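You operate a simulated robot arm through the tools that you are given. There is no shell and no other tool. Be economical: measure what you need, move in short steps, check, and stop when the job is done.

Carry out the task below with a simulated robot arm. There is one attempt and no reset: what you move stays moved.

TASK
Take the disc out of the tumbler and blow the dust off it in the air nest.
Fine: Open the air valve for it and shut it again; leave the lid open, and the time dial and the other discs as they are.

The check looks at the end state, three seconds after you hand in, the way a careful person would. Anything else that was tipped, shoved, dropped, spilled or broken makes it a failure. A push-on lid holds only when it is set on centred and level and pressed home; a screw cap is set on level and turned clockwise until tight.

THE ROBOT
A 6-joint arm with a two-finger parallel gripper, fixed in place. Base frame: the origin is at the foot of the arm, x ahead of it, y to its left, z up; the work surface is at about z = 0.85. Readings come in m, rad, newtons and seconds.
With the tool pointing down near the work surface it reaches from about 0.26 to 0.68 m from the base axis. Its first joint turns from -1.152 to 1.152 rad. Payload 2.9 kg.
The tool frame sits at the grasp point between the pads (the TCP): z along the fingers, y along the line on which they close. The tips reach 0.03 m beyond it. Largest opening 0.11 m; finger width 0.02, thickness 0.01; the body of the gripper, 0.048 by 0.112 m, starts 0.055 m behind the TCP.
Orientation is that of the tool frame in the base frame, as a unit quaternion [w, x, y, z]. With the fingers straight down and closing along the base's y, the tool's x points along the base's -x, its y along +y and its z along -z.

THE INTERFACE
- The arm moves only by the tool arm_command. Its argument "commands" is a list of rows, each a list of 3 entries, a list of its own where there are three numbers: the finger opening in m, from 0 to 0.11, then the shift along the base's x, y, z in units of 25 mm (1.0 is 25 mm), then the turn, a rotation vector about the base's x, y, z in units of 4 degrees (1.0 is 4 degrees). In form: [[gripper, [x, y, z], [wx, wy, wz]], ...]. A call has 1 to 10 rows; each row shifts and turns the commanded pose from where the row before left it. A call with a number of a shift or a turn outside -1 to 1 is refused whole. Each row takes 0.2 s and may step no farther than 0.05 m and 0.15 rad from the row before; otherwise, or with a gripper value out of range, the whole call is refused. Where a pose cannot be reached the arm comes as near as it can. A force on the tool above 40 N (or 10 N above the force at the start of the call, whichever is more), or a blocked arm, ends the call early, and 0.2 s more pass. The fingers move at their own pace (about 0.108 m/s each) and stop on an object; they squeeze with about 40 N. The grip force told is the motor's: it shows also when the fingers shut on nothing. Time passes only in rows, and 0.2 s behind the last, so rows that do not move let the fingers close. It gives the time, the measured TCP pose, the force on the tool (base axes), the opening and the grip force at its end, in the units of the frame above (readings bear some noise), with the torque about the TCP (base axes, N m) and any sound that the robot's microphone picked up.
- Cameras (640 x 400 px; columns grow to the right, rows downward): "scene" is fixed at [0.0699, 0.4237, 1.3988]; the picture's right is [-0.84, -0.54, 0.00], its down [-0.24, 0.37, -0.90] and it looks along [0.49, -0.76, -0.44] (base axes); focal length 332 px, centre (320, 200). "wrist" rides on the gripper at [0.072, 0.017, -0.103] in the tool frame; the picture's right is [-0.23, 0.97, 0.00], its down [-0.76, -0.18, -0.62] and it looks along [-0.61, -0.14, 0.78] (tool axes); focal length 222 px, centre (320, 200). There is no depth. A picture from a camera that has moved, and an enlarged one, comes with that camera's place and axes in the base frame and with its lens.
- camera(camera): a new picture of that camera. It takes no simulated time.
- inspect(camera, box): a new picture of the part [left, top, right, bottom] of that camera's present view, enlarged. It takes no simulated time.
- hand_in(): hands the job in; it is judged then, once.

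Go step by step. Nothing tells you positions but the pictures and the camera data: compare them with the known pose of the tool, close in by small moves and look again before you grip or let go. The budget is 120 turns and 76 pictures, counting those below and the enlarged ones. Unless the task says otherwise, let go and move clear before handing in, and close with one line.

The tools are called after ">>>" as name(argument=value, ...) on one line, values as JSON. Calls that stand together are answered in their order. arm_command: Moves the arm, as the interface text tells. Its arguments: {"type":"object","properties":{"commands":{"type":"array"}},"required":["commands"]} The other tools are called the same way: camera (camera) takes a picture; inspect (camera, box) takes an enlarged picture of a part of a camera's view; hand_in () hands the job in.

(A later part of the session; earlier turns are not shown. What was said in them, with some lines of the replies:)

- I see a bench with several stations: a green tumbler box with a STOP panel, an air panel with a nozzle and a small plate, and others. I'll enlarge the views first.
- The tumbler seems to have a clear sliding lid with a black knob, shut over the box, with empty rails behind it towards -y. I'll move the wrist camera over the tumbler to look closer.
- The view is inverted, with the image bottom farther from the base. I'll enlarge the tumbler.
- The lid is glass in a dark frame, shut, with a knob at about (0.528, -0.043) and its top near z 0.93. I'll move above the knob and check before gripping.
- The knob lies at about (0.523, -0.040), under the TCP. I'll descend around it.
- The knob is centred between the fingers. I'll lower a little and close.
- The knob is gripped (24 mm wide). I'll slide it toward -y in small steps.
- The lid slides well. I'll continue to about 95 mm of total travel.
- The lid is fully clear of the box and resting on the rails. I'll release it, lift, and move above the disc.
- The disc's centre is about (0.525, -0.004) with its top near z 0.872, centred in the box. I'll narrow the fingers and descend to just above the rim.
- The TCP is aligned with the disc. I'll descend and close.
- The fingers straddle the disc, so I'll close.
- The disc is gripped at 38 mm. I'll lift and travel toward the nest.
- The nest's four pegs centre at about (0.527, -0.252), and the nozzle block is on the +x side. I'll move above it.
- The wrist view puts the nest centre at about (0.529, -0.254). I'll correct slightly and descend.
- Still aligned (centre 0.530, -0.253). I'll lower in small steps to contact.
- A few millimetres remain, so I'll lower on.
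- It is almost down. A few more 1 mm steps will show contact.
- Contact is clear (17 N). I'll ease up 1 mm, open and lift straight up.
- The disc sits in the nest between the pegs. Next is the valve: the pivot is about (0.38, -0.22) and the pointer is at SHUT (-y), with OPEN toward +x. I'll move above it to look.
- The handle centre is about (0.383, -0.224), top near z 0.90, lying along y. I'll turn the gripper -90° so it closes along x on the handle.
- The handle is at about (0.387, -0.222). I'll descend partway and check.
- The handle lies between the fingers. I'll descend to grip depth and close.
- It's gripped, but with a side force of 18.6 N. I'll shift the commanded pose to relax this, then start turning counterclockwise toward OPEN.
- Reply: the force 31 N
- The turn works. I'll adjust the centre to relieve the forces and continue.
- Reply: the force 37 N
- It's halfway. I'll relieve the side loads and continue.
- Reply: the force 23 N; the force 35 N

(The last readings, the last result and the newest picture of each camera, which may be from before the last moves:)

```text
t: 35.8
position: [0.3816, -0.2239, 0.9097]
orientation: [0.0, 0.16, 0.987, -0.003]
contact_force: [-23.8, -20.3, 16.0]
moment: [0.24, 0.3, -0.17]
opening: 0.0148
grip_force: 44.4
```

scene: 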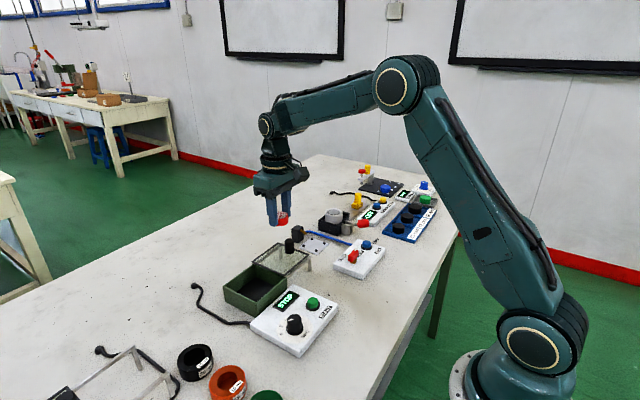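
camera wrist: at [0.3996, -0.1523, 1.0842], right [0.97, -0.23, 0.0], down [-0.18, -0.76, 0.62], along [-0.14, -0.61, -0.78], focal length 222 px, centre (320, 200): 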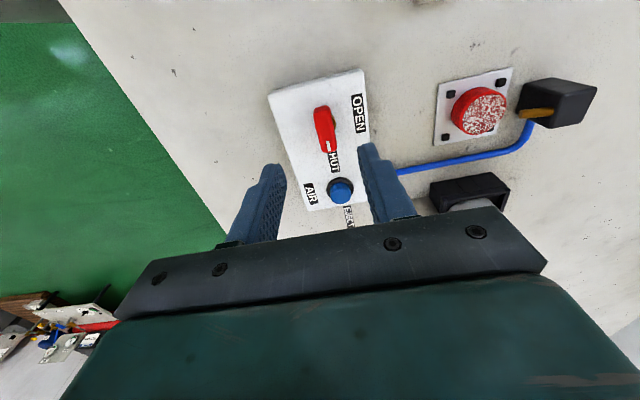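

About 72° is turned. I'll relieve the loads and finish the turn.

>>> arm_command(commands=[[0.0, [-0.09, -0.07, 0.04], [0, 0, 0]], [0.0, [0, 0, 0], [0, 0, 1]], [0.0, [0, 0, 0], [0, 0, 1]]])

>>> arm_command(commands=[[0.0, [0, 0, 0], [0, 0, 1]], [0.0, [0, 0, 0], [0, 0, 1]], [0.0, [0, 0, 0], [0, 0, 0.5]], [0.0, [0, 0, 0], [0, 0, 0]]])

>>> inspect(camera="scene", box=[300, 205, 400, 280])

```text
t: 36.6
position: [0.3805, -0.2264, 0.9091]
orientation: [0.0, 0.088, 0.996, -0.002]
contact_force: [-6.3, -18.4, 2.5]
moment: [0.11, 1.09, -0.1]
opening: 0.0149
grip_force: 45.2
```

```text
t: 37.6
position: [0.3796, -0.2258, 0.9082]
orientation: [0.001, 0.001, 1.0, -0.002]
contact_force: [-0.8, -28.8, -2.3]
moment: [-0.06, -0.99, -0.19]
opening: 0.0146
grip_force: 45.4
```

```text
5.33 times, centred on (350, 242) of scene
camera zoom: at [0.0699, 0.4229, 1.399], right [-0.84, -0.54, 0.0], down [-0.24, 0.37, -0.9], along [0.49, -0.76, -0.44], focal length 1770 px, centre (160, -27)
```

zoom: 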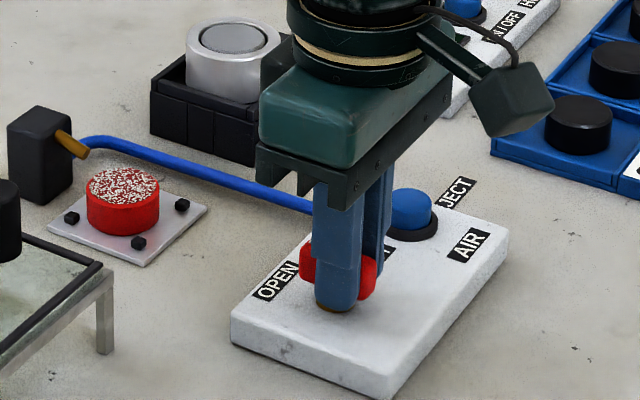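

The handle now lies along x at OPEN. I'll relieve the load, wait a moment and see if air blows.

>>> arm_command(commands=[[0.0, [0, -0.1, 0], [0, 0, 0]], [0.0, [0, 0, 0], [0, 0, 0.5]], [0.0, [0, 0, 0], [0, 0, 0]], [0.0, [0, 0, 0], [0, 0, 0]], [0.0, [0, 0, 0], [0, 0, 0]]])

>>> inspect(camera="scene", box=[300, 205, 400, 280])

```text
t: 38.8
position: [0.3798, -0.2272, 0.9106]
orientation: [0.0, -0.016, 1.0, 0.0]
contact_force: [8.6, -18.7, -15.1]
moment: [-0.34, 0.08, -0.99]
opening: 0.0148
grip_force: 44.7
```

```text
5.33 times, centred on (350, 242) of scene
camera zoom: at [0.0704, 0.4231, 1.399], right [-0.84, -0.54, 0.0], down [-0.24, 0.37, -0.9], along [0.49, -0.76, -0.44], focal length 1770 px, centre (160, -27)
```

zoom: 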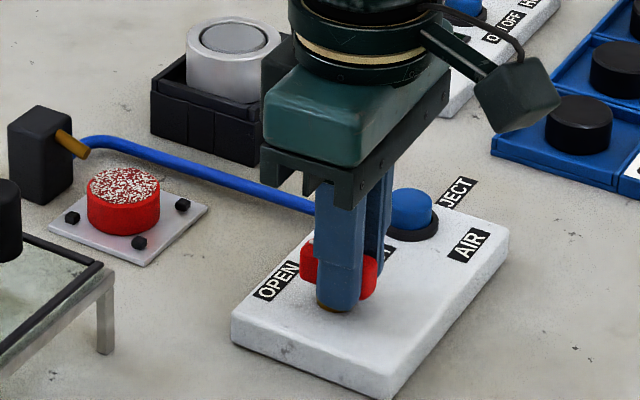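

The valve has reached its stop at OPEN (torque rose) and dust remains, so the blue AIR button must also be pressed. I'll release the handle and lift.

>>> arm_command(commands=[[0.0, [0, 0, 0], [0, 0, -0.4]], [0.04, [0, 0, 0], [0, 0, 0]], [0.04, [0, 0, 0], [0, 0, 0]], [0.04, [0, 0, 0.8], [0, 0, 0]], [0.04, [0, 0, 0.8], [0, 0, 0]], [0.0, [0, 0, 0.8], [0, 0, 0]], [0.0, [0, 0, 0.8], [0, 0, 0]]])

>>> inspect(camera="wrist", box=[160, 0, 480, 220])

>>> inspect(camera="scene", box=[300, 205, 400, 280])

```text
t: 40.4
position: [0.3793, -0.2273, 0.9894]
orientation: [0.0, -0.003, 1.0, -0.001]
contact_force: [-0.4, -0.4, 0.1]
moment: [-0.02, -0.01, -0.02]
opening: 0.0
grip_force: 38.3
```

```text
1.82 times, centred on (320, 110) of wrist
camera zoom: at [0.3071, -0.2103, 1.0939], right [0.22, 0.98, 0.0], down [0.76, -0.17, 0.62], along [0.61, -0.14, -0.78], focal length 404 px, centre (320, 364)
```

zoom: 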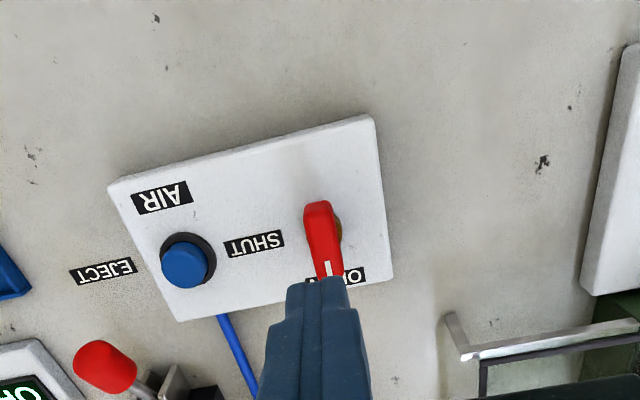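

```text
5.33 times, centred on (350, 242) of scene
camera zoom: at [0.0699, 0.4237, 1.3988], right [-0.84, -0.54, 0.0], down [-0.24, 0.37, -0.9], along [0.49, -0.76, -0.44], focal length 1770 px, centre (160, -27)
```

zoom: 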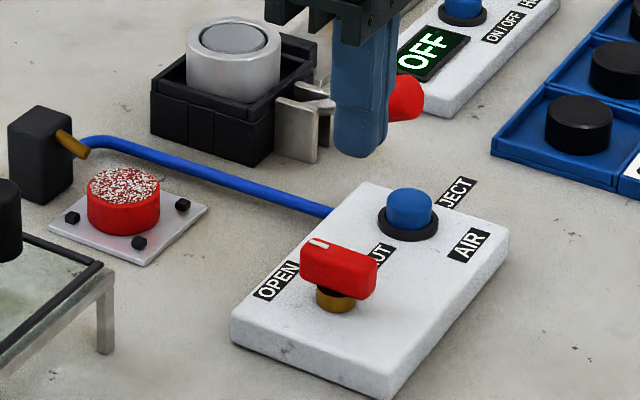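

The valve points to OPEN. The button is at about (0.382, -0.301), top near z 0.89. I'll move above it with the fingers closed.

>>> arm_command(commands=[[0.0, [0.05, -0.98, 0], [0, 0, 0]], [0.0, [0.05, -0.98, 0], [0, 0, 0]], [0.0, [0, -0.98, 0], [0, 0, 0]], [0.0, [0, 0, -0.9], [0, 0, 0]], [0.0, [0, 0, -0.9], [0, 0, 0]]])

>>> inspect(camera="wrist", box=[230, 60, 410, 220])

>>> inspect(camera="scene", box=[320, 195, 420, 270])

```text
t: 41.6
position: [0.3826, -0.3015, 0.9449]
orientation: [0.0, -0.003, 1.0, 0.0]
contact_force: [-0.1, 0.4, 0.0]
moment: [0.03, 0.01, 0.01]
opening: 0.0001
grip_force: 38.0
```

```text
2.50 times, centred on (320, 140) of wrist
camera zoom: at [0.3104, -0.2837, 1.0485], right [0.22, 0.98, 0.0], down [0.76, -0.17, 0.62], along [0.61, -0.14, -0.78], focal length 555 px, centre (320, 350)
```

zoom: 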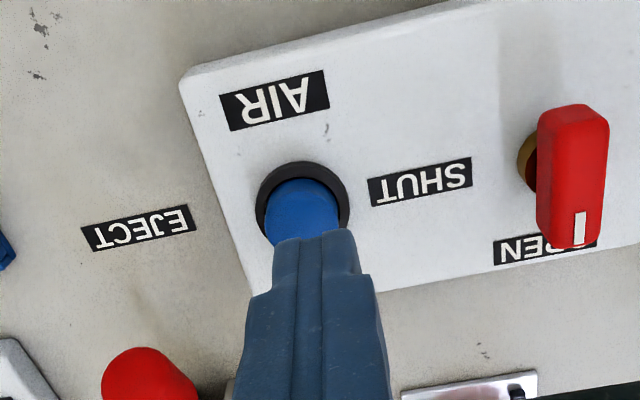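

```text
5.33 times, centred on (370, 232) of scene
camera zoom: at [0.07, 0.4236, 1.3988], right [-0.84, -0.54, 0.0], down [-0.24, 0.37, -0.9], along [0.49, -0.76, -0.44], focal length 1770 px, centre (53, 27)
```

zoom: 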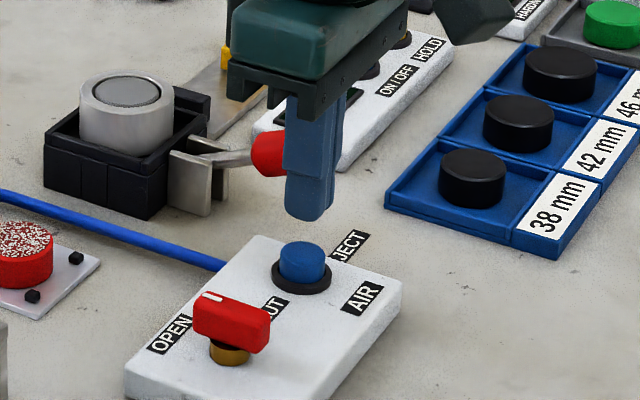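

Aligned. I'll descend onto the button in small steps.

>>> arm_command(commands=[[0.0, [-0.02, -0.1, -0.4], [0, 0, 0]], [0.0, [0, 0, -0.25], [0, 0, 0]], [0.0, [0, 0, -0.2], [0, 0, 0]], [0.0, [0, 0, -0.1], [0, 0, 0]]])

```text
t: 42.6
position: [0.3822, -0.3015, 0.9208]
orientation: [0.0, -0.003, 1.0, 0.0]
contact_force: [-0.4, -0.7, 1.7]
moment: [-0.02, 0.0, 0.0]
opening: 0.0002
grip_force: 37.4
```

>>> arm_command(commands=[[0.0, [0, 0, -0.1], [0, 0, 0]], [0.0, [0, 0, -0.1], [0, 0, 0]], [0.0, [0, 0, -0.1], [0, 0, 0]]])

>>> inspect(camera="scene", box=[290, 205, 400, 275])

```text
t: 43.4
position: [0.3808, -0.3026, 0.9128]
orientation: [0.0, -0.004, 1.0, 0.0]
contact_force: [1.0, 1.0, 1.9]
moment: [0.03, -0.02, 0.02]
opening: 0.0001
grip_force: 38.1
heard: click
```

```text
5.71 times, centred on (345, 240) of scene
camera zoom: at [0.0699, 0.4237, 1.3988], right [-0.84, -0.54, 0.0], down [-0.24, 0.37, -0.9], along [0.49, -0.76, -0.44], focal length 1896 px, centre (177, -29)
```

zoom: 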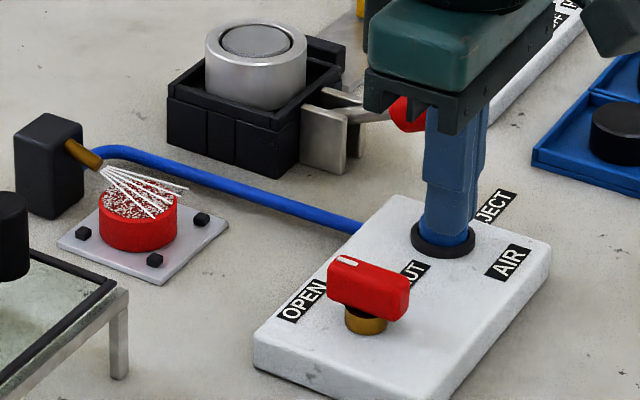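

Click: air is now blowing over the disc. I'll hold the button and watch.

>>> arm_command(commands=[[0.0, [0, 0, 0], [0, 0, 0]], [0.0, [0, 0, 0], [0, 0, 0]], [0.0, [0, 0, 0], [0, 0, 0]], [0.0, [0, 0, 0], [0, 0, 0]], [0.0, [0, 0, 0], [0, 0, 0]], [0.0, [0, 0, 0], [0, 0, 0]], [0.0, [0, 0, 0], [0, 0, 0]], [0.0, [0, 0, 0], [0, 0, 0]], [0.0, [0, 0, 0], [0, 0, 0]], [0.0, [0, 0, 0], [0, 0, 0]]])

>>> inspect(camera="scene", box=[290, 205, 400, 275])

```text
t: 45.6
position: [0.3817, -0.3033, 0.9137]
orientation: [0.0, -0.003, 1.0, 0.0]
contact_force: [0.3, 1.1, 2.6]
moment: [0.03, -0.03, -0.03]
opening: 0.0
grip_force: 38.2
```

```text
5.71 times, centred on (345, 240) of scene
camera zoom: at [0.0699, 0.4237, 1.3988], right [-0.84, -0.54, 0.0], down [-0.24, 0.37, -0.9], along [0.49, -0.76, -0.44], focal length 1896 px, centre (177, -29)
```

zoom: 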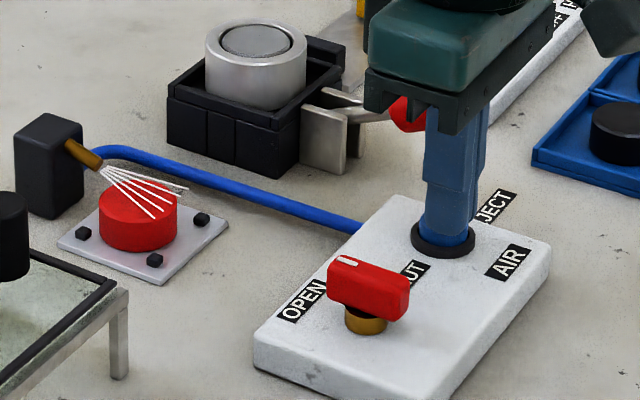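

The dust is gone. I'll lift off the button and check whether the air stops.

>>> arm_command(commands=[[0.0, [0, 0, 0.6], [0, 0, 0]], [0.0, [0, 0, 0.9], [0, 0, 0]], [0.0, [0, 0, 0.9], [0, 0, 0]], [0.0, [0, 0, 0.6], [0, 0, 0]], [0.04, [-0.02, 1, 0], [0, 0, 0]], [0.04, [-0.02, 1, 0], [0, 0, 0]], [0.04, [-0.04, 1, 0], [0, 0, 0]]])

>>> inspect(camera="scene", box=[290, 205, 400, 275])

>>> inspect(camera="wrist", box=[230, 40, 410, 220])

```text
t: 47.2
position: [0.379, -0.2283, 0.9888]
orientation: [-0.001, -0.004, 1.0, -0.001]
contact_force: [-0.5, 0.5, 0.5]
moment: [0.0, -0.01, -0.02]
opening: 0.04
grip_force: 0.1
```

```text
5.71 times, centred on (345, 240) of scene
camera zoom: at [0.07, 0.4236, 1.3988], right [-0.84, -0.54, 0.0], down [-0.24, 0.37, -0.9], along [0.49, -0.76, -0.44], focal length 1896 px, centre (177, -29)
```

zoom: 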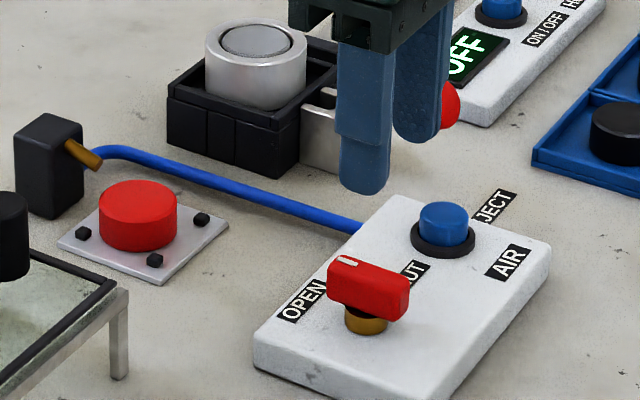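

```text
2.22 times, centred on (320, 130) of wrist
camera zoom: at [0.3076, -0.2105, 1.0917], right [0.22, 0.98, 0.0], down [0.76, -0.17, 0.62], along [0.61, -0.14, -0.78], focal length 494 px, centre (320, 356)
```

zoom: 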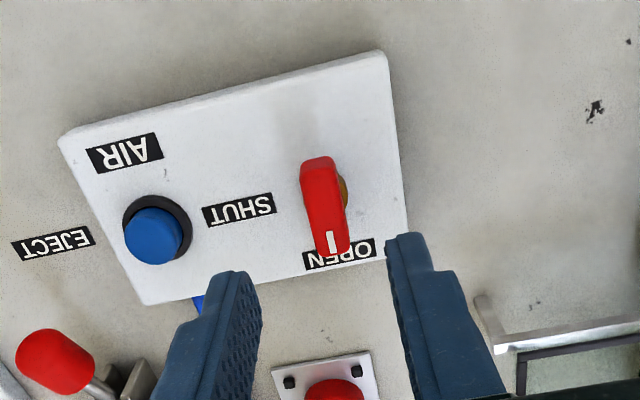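

The air has stopped and the valve still points to OPEN. I'll descend, regrip the handle, and turn it back.

>>> arm_command(commands=[[0.04, [0.04, -0.04, -0.9], [0, 0, 0]], [0.04, [0, 0, -0.9], [0, 0, 0]], [0.04, [0, 0, -0.9], [0, 0, 0]], [0.04, [0, 0, -0.48], [0, 0, 0]], [0.01, [0, 0, 0], [0, 0, 0]], [0.0, [0, 0, 0], [0, 0, 0]], [0.0, [0, 0, 0], [0, 0, 0]]])

>>> arm_command(commands=[[0.0, [0, 0, 0], [0, 0, -1]], [0.0, [0, 0, 0], [0, 0, -1]], [0.0, [0, 0, 0], [0, 0, -1]], [0.0, [0, 0, 0], [0, 0, -1]]])

```text
t: 48.8
position: [0.3795, -0.2262, 0.9079]
orientation: [-0.001, -0.005, 1.0, 0.002]
contact_force: [-1.0, 20.3, 5.1]
moment: [0.07, -0.22, -0.26]
opening: 0.0147
grip_force: 45.5
```

```text
t: 49.8
position: [0.38, -0.2248, 0.909]
orientation: [-0.001, 0.134, 0.991, 0.004]
contact_force: [-5.2, 33.4, -7.0]
moment: [-0.3, -0.82, 0.17]
opening: 0.0148
grip_force: 45.3
```

It's turning; a lateral load builds up in y, so I'll shift +y and continue.

>>> arm_command(commands=[[0.0, [0, 0.15, 0], [0, 0, 0]], [0.0, [0, 0, 0], [0, 0, -1]], [0.0, [0, 0, 0], [0, 0, -1]], [0.0, [0, 0, 0], [0, 0, -1]]])

>>> arm_command(commands=[[0.0, [0, 0, 0], [0, 0, -1]], [0.0, [0, 0, 0], [0, 0, -1]], [0.0, [0, 0, 0], [0, 0, -1]]])

```text
t: 50.8
position: [0.3805, -0.2246, 0.9078]
orientation: [0.0, 0.239, 0.971, 0.0]
contact_force: [5.2, 15.0, -23.6]
moment: [0.48, 0.79, 0.11]
opening: 0.0148
grip_force: 45.5
```

```text
t: 51.6
position: [0.382, -0.2229, 0.9084]
orientation: [0.0, 0.337, 0.941, 0.002]
contact_force: [11.2, 23.9, -28.4]
moment: [-0.33, -0.26, 0.16]
opening: 0.0147
grip_force: 45.6
```

>>> arm_command(commands=[[0.0, [0.06, 0.12, -0.07], [0, 0, 0]], [0.0, [0, 0, 0], [0, 0, -1]], [0.0, [0, 0, 0], [0, 0, -1]], [0.0, [0, 0, 0], [0, 0, -1]]])

>>> arm_command(commands=[[0.0, [0.04, 0, 0], [0, 0, -1]], [0.0, [0, 0, 0], [0, 0, -1]], [0.0, [0, 0, 0], [0, 0, -1]]])

```text
t: 52.6
position: [0.3827, -0.2208, 0.9083]
orientation: [0.001, 0.436, 0.9, 0.001]
contact_force: [-5.1, 16.4, 23.7]
moment: [0.98, 0.78, 0.02]
opening: 0.0146
grip_force: 44.9
```

```text
t: 53.4
position: [0.3836, -0.2214, 0.9079]
orientation: [0.0, 0.527, 0.85, 0.0]
contact_force: [-2.8, 19.5, 32.2]
moment: [0.31, 0.29, 0.0]
opening: 0.0149
grip_force: 45.0
```

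64° is done. I'll relieve z and y, then finish.

>>> arm_command(commands=[[0.0, [0, 0.06, 0.07], [0, 0, 0]], [0.0, [0, 0, 0], [0, 0, -1]], [0.0, [0.03, 0, 0], [0, 0, -1]], [0.0, [0, 0, 0], [0, 0, -1]]])

>>> arm_command(commands=[[0.0, [0.04, 0, 0], [0, 0, -1]], [0.0, [0, 0, 0], [0, 0, -1]], [0.0, [0, 0, 0], [0, 0, -1]]])

>>> arm_command(commands=[[0.0, [0.02, 0, 0], [0, 0, -0.5]], [0.0, [0, 0, 0], [0, 0, -0.5]], [0.0, [0, 0, 0], [0, 0, 0]]])

>>> inspect(camera="scene", box=[300, 205, 400, 280])

```text
t: 54.4
position: [0.3853, -0.2205, 0.9079]
orientation: [0.001, 0.614, 0.789, 0.0]
contact_force: [14.1, 4.7, -6.4]
moment: [-0.8, -0.49, 0.06]
opening: 0.0148
grip_force: 44.9
```

```text
t: 55.2
position: [0.3871, -0.2213, 0.907]
orientation: [0.001, 0.693, 0.721, 0.0]
contact_force: [22.2, 1.4, -23.4]
moment: [-0.99, -0.26, 0.14]
opening: 0.0147
grip_force: 45.4
```

```text
t: 56.0
position: [0.3857, -0.2201, 0.9087]
orientation: [0.001, 0.716, 0.698, 0.001]
contact_force: [22.0, -2.0, -27.8]
moment: [0.26, -0.26, 1.03]
opening: 0.015
grip_force: 44.3
```

```text
5.33 times, centred on (350, 242) of scene
camera zoom: at [0.0708, 0.4234, 1.3988], right [-0.84, -0.54, 0.0], down [-0.24, 0.37, -0.9], along [0.49, -0.76, -0.44], focal length 1770 px, centre (160, -27)
```

zoom: 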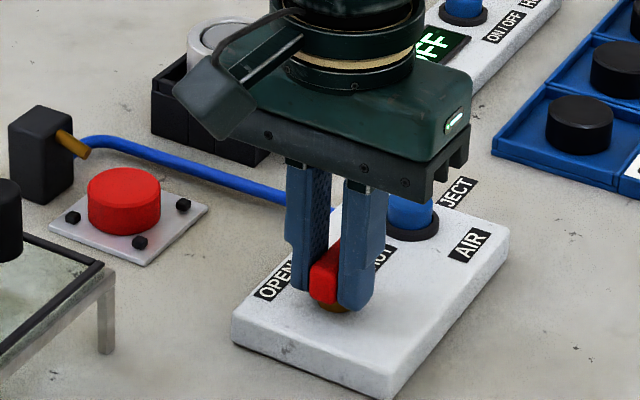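

The SHUT stop is reached (torque rise). I'll relax, release and lift.

>>> arm_command(commands=[[0.0, [0.08, 0, -0.06], [0, 0, 0.3]], [0.04, [0, 0, 0], [0, 0, 0]], [0.05, [0, 0, 0], [0, 0, 0]], [0.05, [0, 0, 0.8], [0, 0, 0]], [0.05, [0, 0, 0.9], [0, 0, 0]], [0.05, [0, 0, 0.9], [0, 0, 0]], [0.05, [0, 0, 0.9], [0, 0, 0]], [0.05, [0, 0, 0.9], [0, 0, 0]]])

>>> inspect(camera="scene", box=[300, 205, 400, 280])

>>> camera(camera="scene")

>>> camera(camera="wrist")

```text
t: 57.8
position: [0.3875, -0.2226, 1.0174]
orientation: [0.0, 0.71, 0.705, 0.0]
contact_force: [-0.2, 0.4, 0.4]
moment: [0.03, 0.02, 0.03]
opening: 0.05
grip_force: 0.1
```

```text
5.33 times, centred on (350, 242) of scene
camera zoom: at [0.0699, 0.4237, 1.3988], right [-0.84, -0.54, 0.0], down [-0.24, 0.37, -0.9], along [0.49, -0.76, -0.44], focal length 1770 px, centre (160, -27)
```

zoom: 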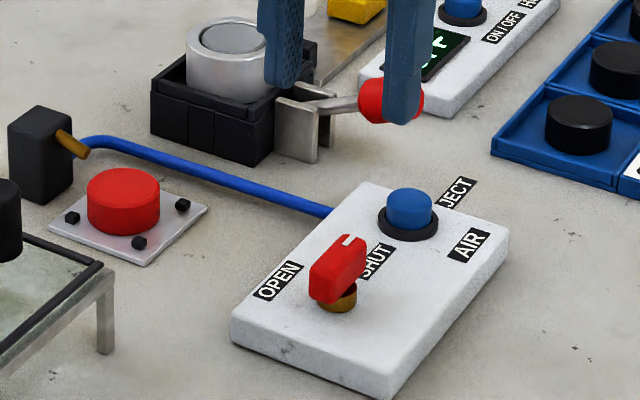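

```text
22 pictures are left
```

scene: 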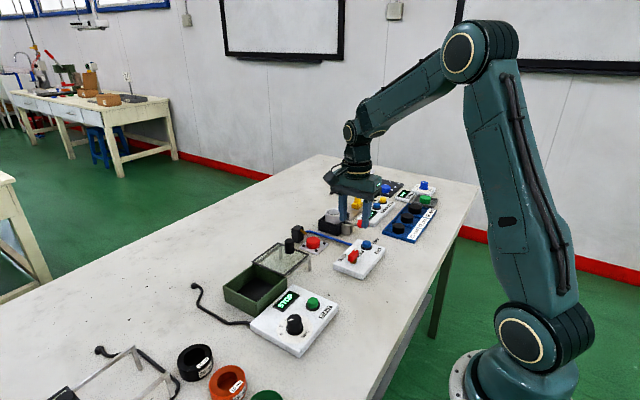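

```text
21 pictures are left
camera wrist: at [0.4053, -0.148, 1.1201], right [0.97, -0.23, 0.0], down [-0.18, -0.76, 0.62], along [-0.15, -0.61, -0.78], focal length 222 px, centre (320, 200)
```

wrist: 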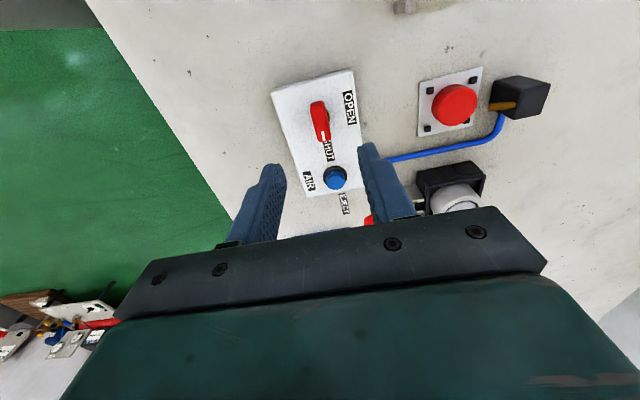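

The valve is back at SHUT, the disc is clean in the nest, the lid is open and the arm is clear. I'm handing in.

>>> hand_in()

```text
The job is handed in.
```

The disc is out of the tumbler, blown clean and sitting in the air nest; the valve is back at SHUT, the lid is open, and I didn't touch the time dial or the other discs.
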